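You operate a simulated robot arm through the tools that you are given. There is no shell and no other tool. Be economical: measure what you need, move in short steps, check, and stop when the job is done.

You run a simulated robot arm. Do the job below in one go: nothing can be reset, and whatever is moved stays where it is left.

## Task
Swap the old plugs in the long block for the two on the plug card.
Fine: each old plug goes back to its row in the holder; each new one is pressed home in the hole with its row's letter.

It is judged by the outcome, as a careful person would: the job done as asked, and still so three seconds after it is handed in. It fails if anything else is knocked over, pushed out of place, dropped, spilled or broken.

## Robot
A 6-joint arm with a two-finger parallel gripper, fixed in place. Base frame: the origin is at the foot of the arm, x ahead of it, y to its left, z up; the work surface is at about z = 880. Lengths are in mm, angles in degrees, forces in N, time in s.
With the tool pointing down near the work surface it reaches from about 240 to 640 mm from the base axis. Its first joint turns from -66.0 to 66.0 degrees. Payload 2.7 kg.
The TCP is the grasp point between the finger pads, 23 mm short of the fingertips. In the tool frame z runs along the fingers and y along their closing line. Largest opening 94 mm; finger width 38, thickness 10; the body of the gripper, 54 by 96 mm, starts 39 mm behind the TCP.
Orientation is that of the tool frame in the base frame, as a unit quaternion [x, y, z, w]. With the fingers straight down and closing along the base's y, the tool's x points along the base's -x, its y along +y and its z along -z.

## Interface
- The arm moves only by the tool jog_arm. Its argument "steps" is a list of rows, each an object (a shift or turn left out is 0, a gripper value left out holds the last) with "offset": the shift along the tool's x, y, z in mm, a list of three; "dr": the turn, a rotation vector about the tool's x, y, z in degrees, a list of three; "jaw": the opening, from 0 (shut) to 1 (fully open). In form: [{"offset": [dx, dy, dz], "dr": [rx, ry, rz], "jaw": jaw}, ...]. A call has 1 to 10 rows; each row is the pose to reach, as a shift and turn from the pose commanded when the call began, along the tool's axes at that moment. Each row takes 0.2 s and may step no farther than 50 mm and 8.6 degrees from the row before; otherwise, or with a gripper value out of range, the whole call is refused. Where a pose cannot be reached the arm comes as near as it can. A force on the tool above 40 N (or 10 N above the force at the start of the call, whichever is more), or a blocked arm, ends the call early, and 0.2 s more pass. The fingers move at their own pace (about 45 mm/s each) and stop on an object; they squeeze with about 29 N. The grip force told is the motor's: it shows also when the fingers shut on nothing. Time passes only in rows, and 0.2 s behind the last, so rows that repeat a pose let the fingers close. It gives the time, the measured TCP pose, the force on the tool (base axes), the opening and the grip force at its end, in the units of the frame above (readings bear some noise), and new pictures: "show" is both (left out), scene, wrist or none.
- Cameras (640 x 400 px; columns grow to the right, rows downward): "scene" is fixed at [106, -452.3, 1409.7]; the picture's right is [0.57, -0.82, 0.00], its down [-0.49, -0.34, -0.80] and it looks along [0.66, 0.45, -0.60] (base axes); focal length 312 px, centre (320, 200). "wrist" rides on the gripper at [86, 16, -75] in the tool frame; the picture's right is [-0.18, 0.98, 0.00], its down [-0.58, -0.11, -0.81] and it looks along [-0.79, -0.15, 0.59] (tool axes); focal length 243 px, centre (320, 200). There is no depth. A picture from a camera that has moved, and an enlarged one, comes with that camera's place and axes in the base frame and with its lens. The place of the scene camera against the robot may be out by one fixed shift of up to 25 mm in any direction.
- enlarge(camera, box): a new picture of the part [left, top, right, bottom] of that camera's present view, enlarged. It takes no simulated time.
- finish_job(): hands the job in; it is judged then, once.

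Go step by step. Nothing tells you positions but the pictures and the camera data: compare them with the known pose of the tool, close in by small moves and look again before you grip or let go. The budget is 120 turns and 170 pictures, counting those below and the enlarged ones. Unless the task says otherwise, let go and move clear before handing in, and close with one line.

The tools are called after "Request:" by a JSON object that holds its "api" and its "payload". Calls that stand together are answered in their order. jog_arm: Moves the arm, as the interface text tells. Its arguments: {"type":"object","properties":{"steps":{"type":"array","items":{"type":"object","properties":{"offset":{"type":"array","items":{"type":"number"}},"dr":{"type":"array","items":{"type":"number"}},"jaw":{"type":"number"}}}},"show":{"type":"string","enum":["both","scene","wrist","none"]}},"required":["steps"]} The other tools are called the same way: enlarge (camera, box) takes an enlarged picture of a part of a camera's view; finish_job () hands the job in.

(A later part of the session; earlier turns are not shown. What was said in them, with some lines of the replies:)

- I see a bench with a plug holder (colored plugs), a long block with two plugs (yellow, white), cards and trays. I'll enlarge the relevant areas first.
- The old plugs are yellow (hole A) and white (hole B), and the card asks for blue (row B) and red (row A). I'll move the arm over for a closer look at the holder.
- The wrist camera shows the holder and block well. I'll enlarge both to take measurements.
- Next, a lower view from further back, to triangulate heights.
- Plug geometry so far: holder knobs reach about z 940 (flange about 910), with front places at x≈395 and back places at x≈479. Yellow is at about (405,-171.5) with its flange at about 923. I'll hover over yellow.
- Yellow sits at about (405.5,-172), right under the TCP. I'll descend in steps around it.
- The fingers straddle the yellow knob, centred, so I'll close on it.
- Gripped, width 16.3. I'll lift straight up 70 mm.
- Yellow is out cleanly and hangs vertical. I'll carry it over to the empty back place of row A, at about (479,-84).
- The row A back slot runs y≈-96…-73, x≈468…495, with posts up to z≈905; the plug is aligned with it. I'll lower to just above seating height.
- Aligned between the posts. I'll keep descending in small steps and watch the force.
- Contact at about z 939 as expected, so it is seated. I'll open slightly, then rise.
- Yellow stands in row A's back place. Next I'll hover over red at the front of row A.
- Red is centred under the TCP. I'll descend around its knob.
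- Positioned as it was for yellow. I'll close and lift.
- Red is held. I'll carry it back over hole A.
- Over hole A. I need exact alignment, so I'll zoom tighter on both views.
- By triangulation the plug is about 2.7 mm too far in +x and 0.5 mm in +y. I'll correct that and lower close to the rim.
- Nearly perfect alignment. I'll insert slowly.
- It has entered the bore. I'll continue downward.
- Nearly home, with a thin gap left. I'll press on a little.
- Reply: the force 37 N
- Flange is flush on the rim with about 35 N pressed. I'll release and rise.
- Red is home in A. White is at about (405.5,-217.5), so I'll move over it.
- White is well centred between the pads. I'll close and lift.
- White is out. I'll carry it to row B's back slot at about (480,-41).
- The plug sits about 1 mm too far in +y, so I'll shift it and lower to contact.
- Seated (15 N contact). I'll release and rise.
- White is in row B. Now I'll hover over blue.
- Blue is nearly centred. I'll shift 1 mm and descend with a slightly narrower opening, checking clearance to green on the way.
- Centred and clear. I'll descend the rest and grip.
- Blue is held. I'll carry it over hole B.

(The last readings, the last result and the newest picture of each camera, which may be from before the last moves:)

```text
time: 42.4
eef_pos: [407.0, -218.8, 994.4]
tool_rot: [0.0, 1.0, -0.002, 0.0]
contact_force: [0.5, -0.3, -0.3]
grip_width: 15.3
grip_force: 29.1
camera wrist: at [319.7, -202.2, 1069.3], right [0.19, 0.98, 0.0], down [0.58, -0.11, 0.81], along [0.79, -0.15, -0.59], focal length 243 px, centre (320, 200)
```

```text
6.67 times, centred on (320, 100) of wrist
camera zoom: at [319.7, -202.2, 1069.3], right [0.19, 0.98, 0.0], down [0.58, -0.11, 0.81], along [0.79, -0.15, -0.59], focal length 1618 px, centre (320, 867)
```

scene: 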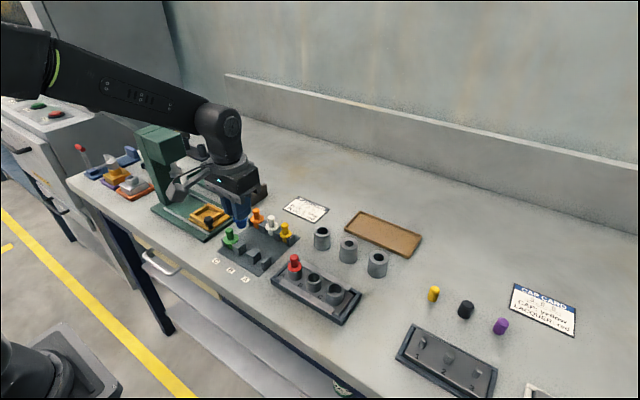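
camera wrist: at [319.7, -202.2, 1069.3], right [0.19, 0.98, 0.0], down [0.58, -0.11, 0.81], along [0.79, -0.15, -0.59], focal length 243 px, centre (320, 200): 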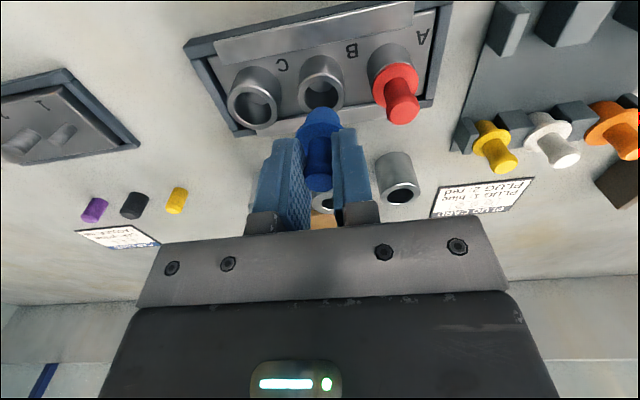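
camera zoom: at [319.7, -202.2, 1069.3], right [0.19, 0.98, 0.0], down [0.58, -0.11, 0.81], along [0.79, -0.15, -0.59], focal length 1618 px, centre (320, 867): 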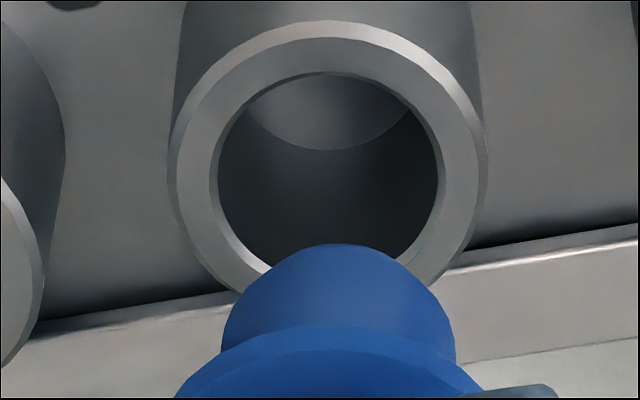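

Offset is about +1.8 mm in x and +0.7 mm in y. I'll correct it and lower close to the rim.

Request:
{"api": "jog_arm", "payload": {"steps": [{"offset": [1.8, -0.7, 0]}, {"offset": [1.8, -0.7, 7]}, {"offset": [1.8, -0.7, 13]}, {"offset": [1.8, -0.7, 13]}], "show": "none"}}

Request:
{"api": "enlarge", "payload": {"camera": "scene", "box": [294, 250, 334, 290]}}

Request:
{"api": "enlarge", "payload": {"camera": "wrist", "box": [290, 80, 350, 140]}}

```text
time: 43.4
eef_pos: [403.5, -218.7, 982.0]
tool_rot: [0.001, 1.0, -0.001, 0.0]
contact_force: [-0.7, 0.2, 0.1]
grip_width: 15.3
grip_force: 29.0
```

```text
10.00 times, centred on (314, 270) of scene
camera zoom: at [106.0, -452.3, 1409.7], right [0.57, -0.82, 0.0], down [-0.49, -0.34, -0.8], along [0.66, 0.45, -0.6], focal length 3117 px, centre (380, -500)
```

zoom: 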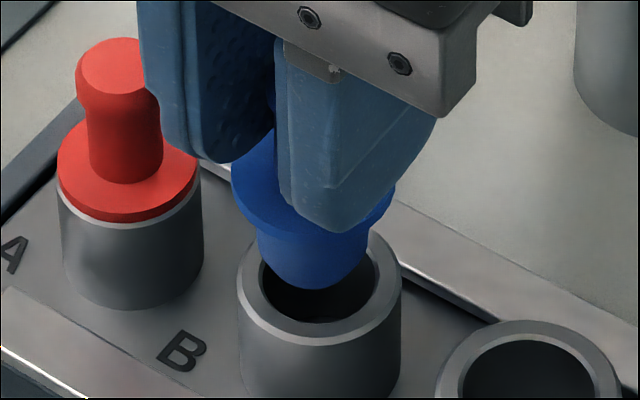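

```text
6.67 times, centred on (320, 110) of wrist
camera zoom: at [316.7, -202.4, 1056.6], right [0.19, 0.98, 0.0], down [0.58, -0.11, 0.81], along [0.79, -0.15, -0.59], focal length 1618 px, centre (320, 800)
```

zoom: 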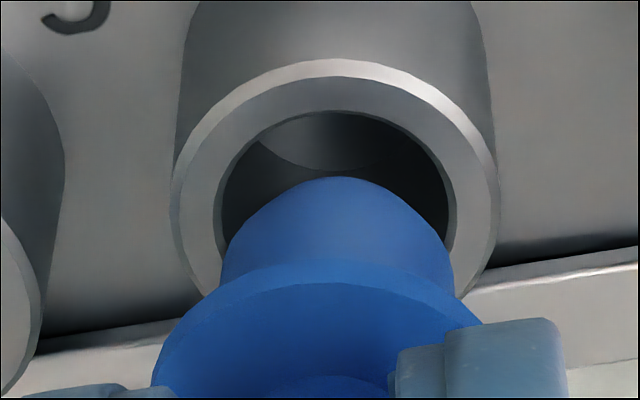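

Request:
{"api": "jog_arm", "payload": {"steps": [{"offset": [-1.3, -0.4, 0]}, {"offset": [-1.3, -0.4, 1]}, {"offset": [-1.3, -0.4, 1]}], "show": "none"}}

Request:
{"api": "enlarge", "payload": {"camera": "scene", "box": [294, 250, 334, 290]}}

Request:
{"api": "enlarge", "payload": {"camera": "wrist", "box": [290, 80, 350, 140]}}

```text
time: 44.2
eef_pos: [406.3, -219.5, 981.2]
tool_rot: [0.001, 1.0, -0.002, 0.0]
contact_force: [-0.1, -0.1, -0.5]
grip_width: 15.3
grip_force: 29.0
```

```text
10.00 times, centred on (314, 270) of scene
camera zoom: at [106.0, -452.3, 1409.7], right [0.57, -0.82, 0.0], down [-0.49, -0.34, -0.8], along [0.66, 0.45, -0.6], focal length 3117 px, centre (380, -500)
```

zoom: 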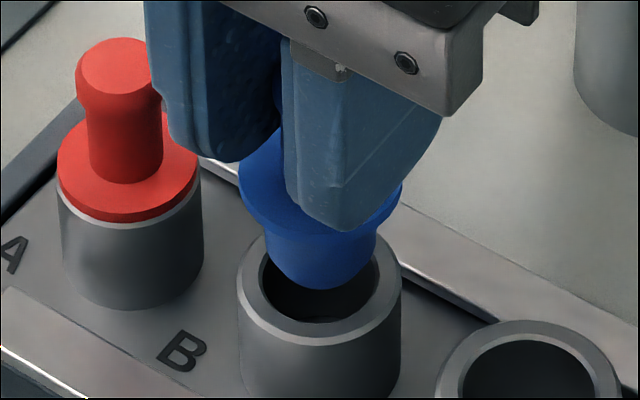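

```text
6.67 times, centred on (320, 110) of wrist
camera zoom: at [318.1, -202.7, 1055.7], right [0.19, 0.98, 0.0], down [0.58, -0.11, 0.81], along [0.79, -0.15, -0.59], focal length 1618 px, centre (320, 800)
```

zoom: 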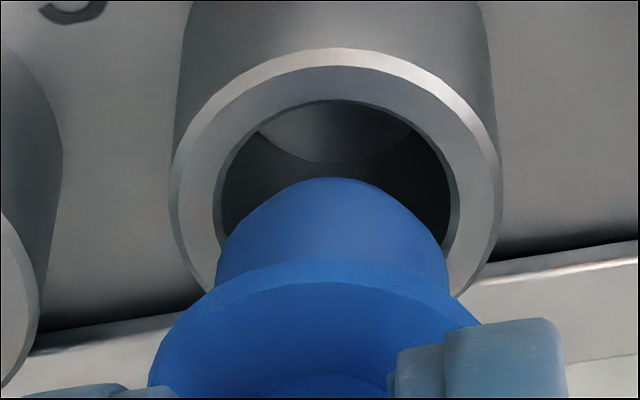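

Request:
{"api": "jog_arm", "payload": {"steps": [{"offset": [0.2, 0.4, 2]}, {"offset": [0.2, 0.4, 5]}, {"offset": [0.2, 0.4, 8]}, {"offset": [0.2, 0.4, 11]}, {"offset": [0.2, 0.4, 11]}], "show": "none"}}

Request:
{"api": "enlarge", "payload": {"camera": "scene", "box": [294, 250, 334, 290]}}

Request:
{"api": "enlarge", "payload": {"camera": "wrist", "box": [290, 80, 350, 140]}}

```text
time: 45.4
eef_pos: [406.2, -218.0, 970.1]
tool_rot: [0.0, 1.0, -0.002, 0.001]
contact_force: [0.7, 2.9, 4.2]
grip_width: 15.1
grip_force: 29.1
```

```text
10.00 times, centred on (314, 270) of scene
camera zoom: at [105.9, -452.2, 1409.8], right [0.57, -0.82, 0.0], down [-0.49, -0.34, -0.8], along [0.66, 0.45, -0.6], focal length 3117 px, centre (380, -500)
```

zoom: 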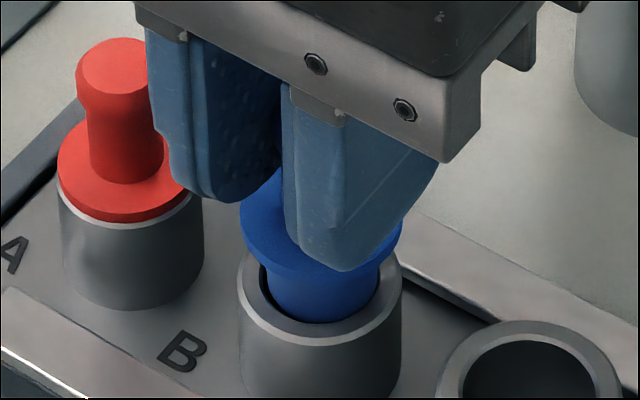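

```text
6.67 times, centred on (320, 110) of wrist
camera zoom: at [317.8, -202.6, 1044.9], right [0.19, 0.98, 0.0], down [0.58, -0.11, 0.81], along [0.79, -0.15, -0.59], focal length 1618 px, centre (320, 800)
```

zoom: 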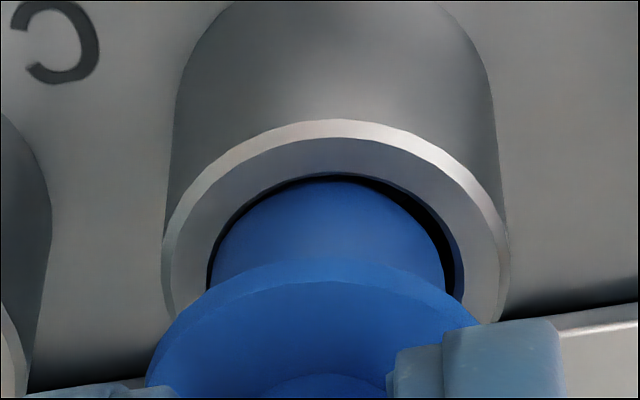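

It is in the bore but touching the -y side. I'll nudge and keep lowering.

Request:
{"api": "jog_arm", "payload": {"steps": [{"offset": [0.4, 0.6, 0]}, {"offset": [0.4, 0.6, 3]}, {"offset": [0.4, 0.6, 6]}, {"offset": [0.4, 0.6, 9]}, {"offset": [0.4, 0.6, 12]}, {"offset": [0.4, 0.6, 12]}], "show": "none"}}

Request:
{"api": "enlarge", "payload": {"camera": "wrist", "box": [290, 80, 350, 140]}}

```text
time: 46.8
eef_pos: [403.4, -218.7, 958.8]
tool_rot: [0.001, 1.0, -0.002, 0.001]
contact_force: [6.8, 3.8, 6.5]
grip_width: 15.2
grip_force: 29.5
```

```text
6.67 times, centred on (320, 110) of wrist
camera zoom: at [317.2, -202.2, 1033.0], right [0.19, 0.98, 0.0], down [0.58, -0.11, 0.81], along [0.79, -0.15, -0.59], focal length 1618 px, centre (320, 800)
```

zoom: 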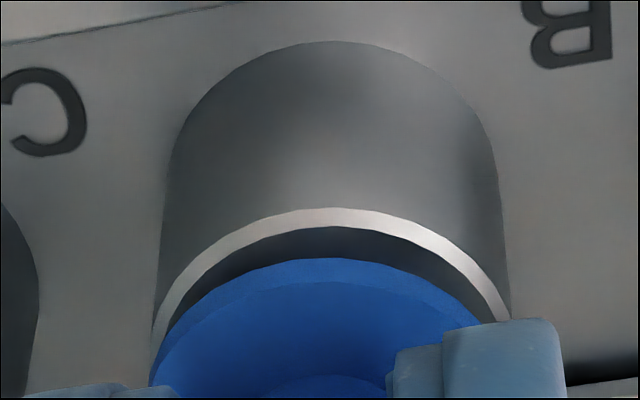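

A gap of about 4 mm remains. I'll press on home.

Request:
{"api": "jog_arm", "payload": {"steps": [{"offset": [-0.6, 0.4, 1]}, {"offset": [-0.6, 0.4, 2.5]}, {"offset": [-0.6, 0.4, 4]}, {"offset": [-0.6, 0.4, 5]}, {"offset": [-0.6, 0.4, 6]}, {"offset": [-0.6, 0.4, 6]}], "show": "none"}}

Request:
{"api": "enlarge", "payload": {"camera": "wrist", "box": [290, 80, 350, 140]}}

Request:
{"api": "enlarge", "payload": {"camera": "scene", "box": [294, 250, 334, 290]}}

```text
time: 48.2
eef_pos: [404.8, -217.9, 952.2]
tool_rot: [0.0, 1.0, -0.002, 0.001]
contact_force: [-2.0, -1.4, 20.2]
grip_width: 15.1
grip_force: 29.0
```

```text
6.67 times, centred on (320, 110) of wrist
camera zoom: at [317.6, -201.5, 1027.6], right [0.19, 0.98, 0.0], down [0.58, -0.11, 0.81], along [0.79, -0.15, -0.59], focal length 1618 px, centre (320, 800)
```

zoom: 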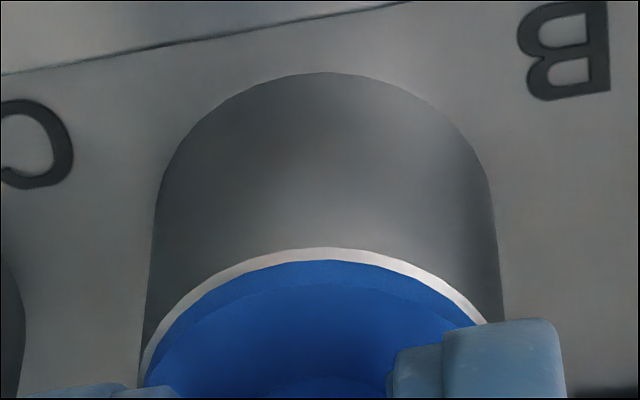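

```text
10.00 times, centred on (314, 270) of scene
camera zoom: at [105.6, -452.2, 1409.8], right [0.57, -0.82, 0.0], down [-0.49, -0.34, -0.8], along [0.66, 0.45, -0.6], focal length 3117 px, centre (380, -500)
```

zoom: 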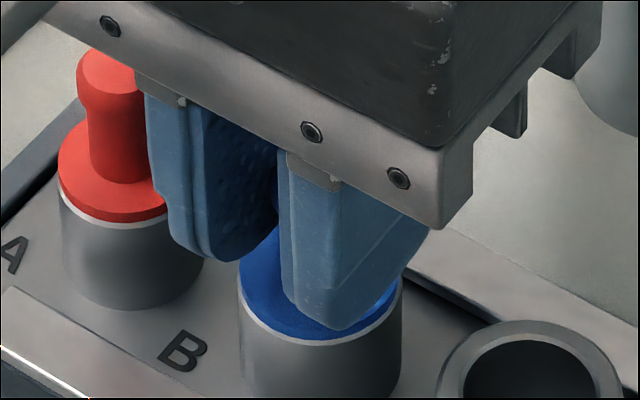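

Flush. One last small press for a firm seat, then release and rise.

Request:
{"api": "jog_arm", "payload": {"steps": [{"offset": [0, 0, 0.6]}, {"offset": [0, 0, 1.1]}, {"offset": [0, 0, 1.1]}], "show": "none"}}

Request:
{"api": "jog_arm", "payload": {"steps": [{"offset": [0, 0, 0], "jaw": 0.2}, {"offset": [0, 0, -1.5], "jaw": 0.34}, {"offset": [0, 0, -2], "jaw": 0.34}, {"offset": [0, 0, -20], "jaw": 0.34}, {"offset": [0, 0, -50], "jaw": 0.36}, {"offset": [40, 0, -95], "jaw": 0.36}, {"offset": [70, 0, -130], "jaw": 0.36}, {"offset": [70, 0, -130], "jaw": 0.36}], "show": "both"}}

Request:
{"api": "enlarge", "payload": {"camera": "scene", "box": [210, 190, 370, 320]}}

Request:
{"api": "enlarge", "payload": {"camera": "scene", "box": [280, 245, 340, 295]}}

```text
time: 49.0
eef_pos: [405.4, -217.7, 953.9]
tool_rot: [0.002, 1.0, -0.002, 0.001]
contact_force: [-6.0, 3.1, 32.1]
grip_width: 14.9
grip_force: 28.7
```

```text
refused: row 6 steps farther than a row can; nothing moved
```

```text
3.08 times, centred on (290, 255) of scene
camera zoom: at [105.4, -452.0, 1409.9], right [0.57, -0.82, 0.0], down [-0.49, -0.34, -0.8], along [0.66, 0.45, -0.6], focal length 959 px, centre (412, 31)
```

zoom: 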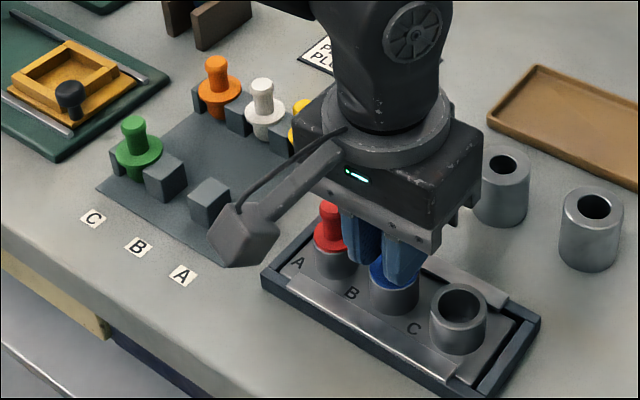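

```text
8.00 times, centred on (310, 270) of scene
camera zoom: at [105.4, -452.0, 1409.9], right [0.57, -0.82, 0.0], down [-0.49, -0.34, -0.8], along [0.66, 0.45, -0.6], focal length 2493 px, centre (400, -360)
```

zoom: 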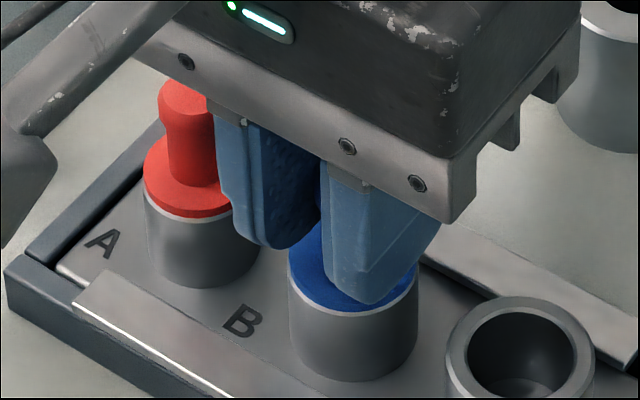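

The retreat was refused because one row was too long, so nothing moved. I'll redo it with shorter rows.

Request:
{"api": "jog_arm", "payload": {"steps": [{"offset": [0, 0, 0], "jaw": 0.2}, {"offset": [0, 0, -1.5], "jaw": 0.34}, {"offset": [0, 0, -2], "jaw": 0.34}, {"offset": [0, 0, -20], "jaw": 0.34}, {"offset": [0, 0, -55], "jaw": 0.36}, {"offset": [20, 0, -95], "jaw": 0.36}, {"offset": [50, 0, -130], "jaw": 0.36}, {"offset": [50, 0, -130], "jaw": 0.36}], "show": "both"}}

Request:
{"api": "enlarge", "payload": {"camera": "scene", "box": [210, 190, 370, 320]}}

Request:
{"api": "enlarge", "payload": {"camera": "scene", "box": [280, 245, 340, 295]}}

```text
time: 50.8
eef_pos: [354.4, -216.5, 1081.2]
tool_rot: [0.001, 1.0, -0.002, 0.0]
contact_force: [-0.2, -0.6, -0.1]
grip_width: 34.0
grip_force: 0.2
camera wrist: at [268.0, -200.4, 1155.3], right [0.19, 0.98, 0.0], down [0.58, -0.11, 0.81], along [0.79, -0.15, -0.59], focal length 243 px, centre (320, 200)
```

scene: 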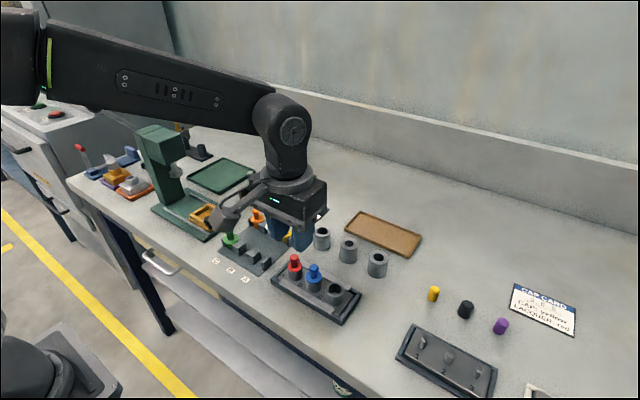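
wrist: 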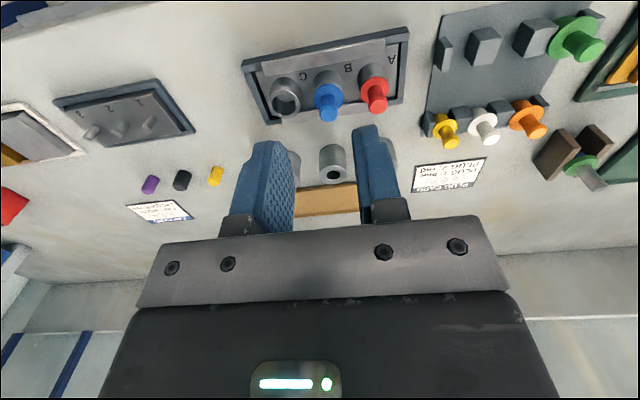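

```text
3.08 times, centred on (290, 255) of scene
camera zoom: at [105.9, -452.3, 1409.7], right [0.57, -0.82, 0.0], down [-0.49, -0.34, -0.8], along [0.66, 0.45, -0.6], focal length 959 px, centre (412, 31)
```

zoom: 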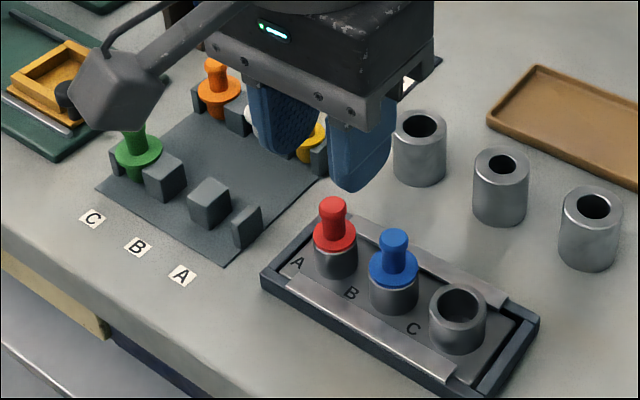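

```text
8.00 times, centred on (310, 270) of scene
camera zoom: at [105.9, -452.3, 1409.7], right [0.57, -0.82, 0.0], down [-0.49, -0.34, -0.8], along [0.66, 0.45, -0.6], focal length 2493 px, centre (400, -360)
```

zoom: 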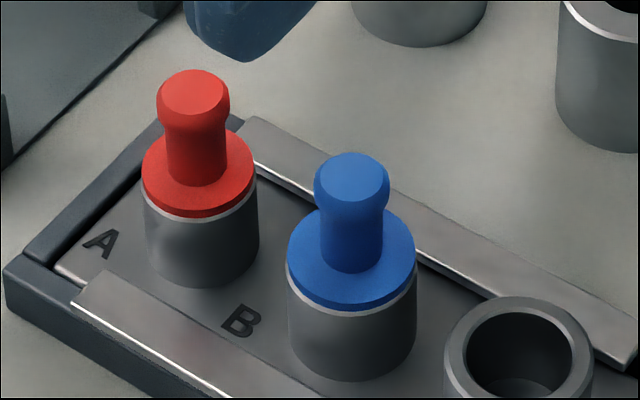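

Red and blue sit flush in A and B, yellow and white stand in rows A and B of the holder, nothing else has moved, and the arm is clear. I'm handing the job in.

Request:
{"api": "finish_job", "payload": {}}

```text
The job is handed in.
```

The job is done and handed in: red is pressed home in hole A and blue in hole B, and the old plugs are back in the holder, yellow in row A and white in row B.
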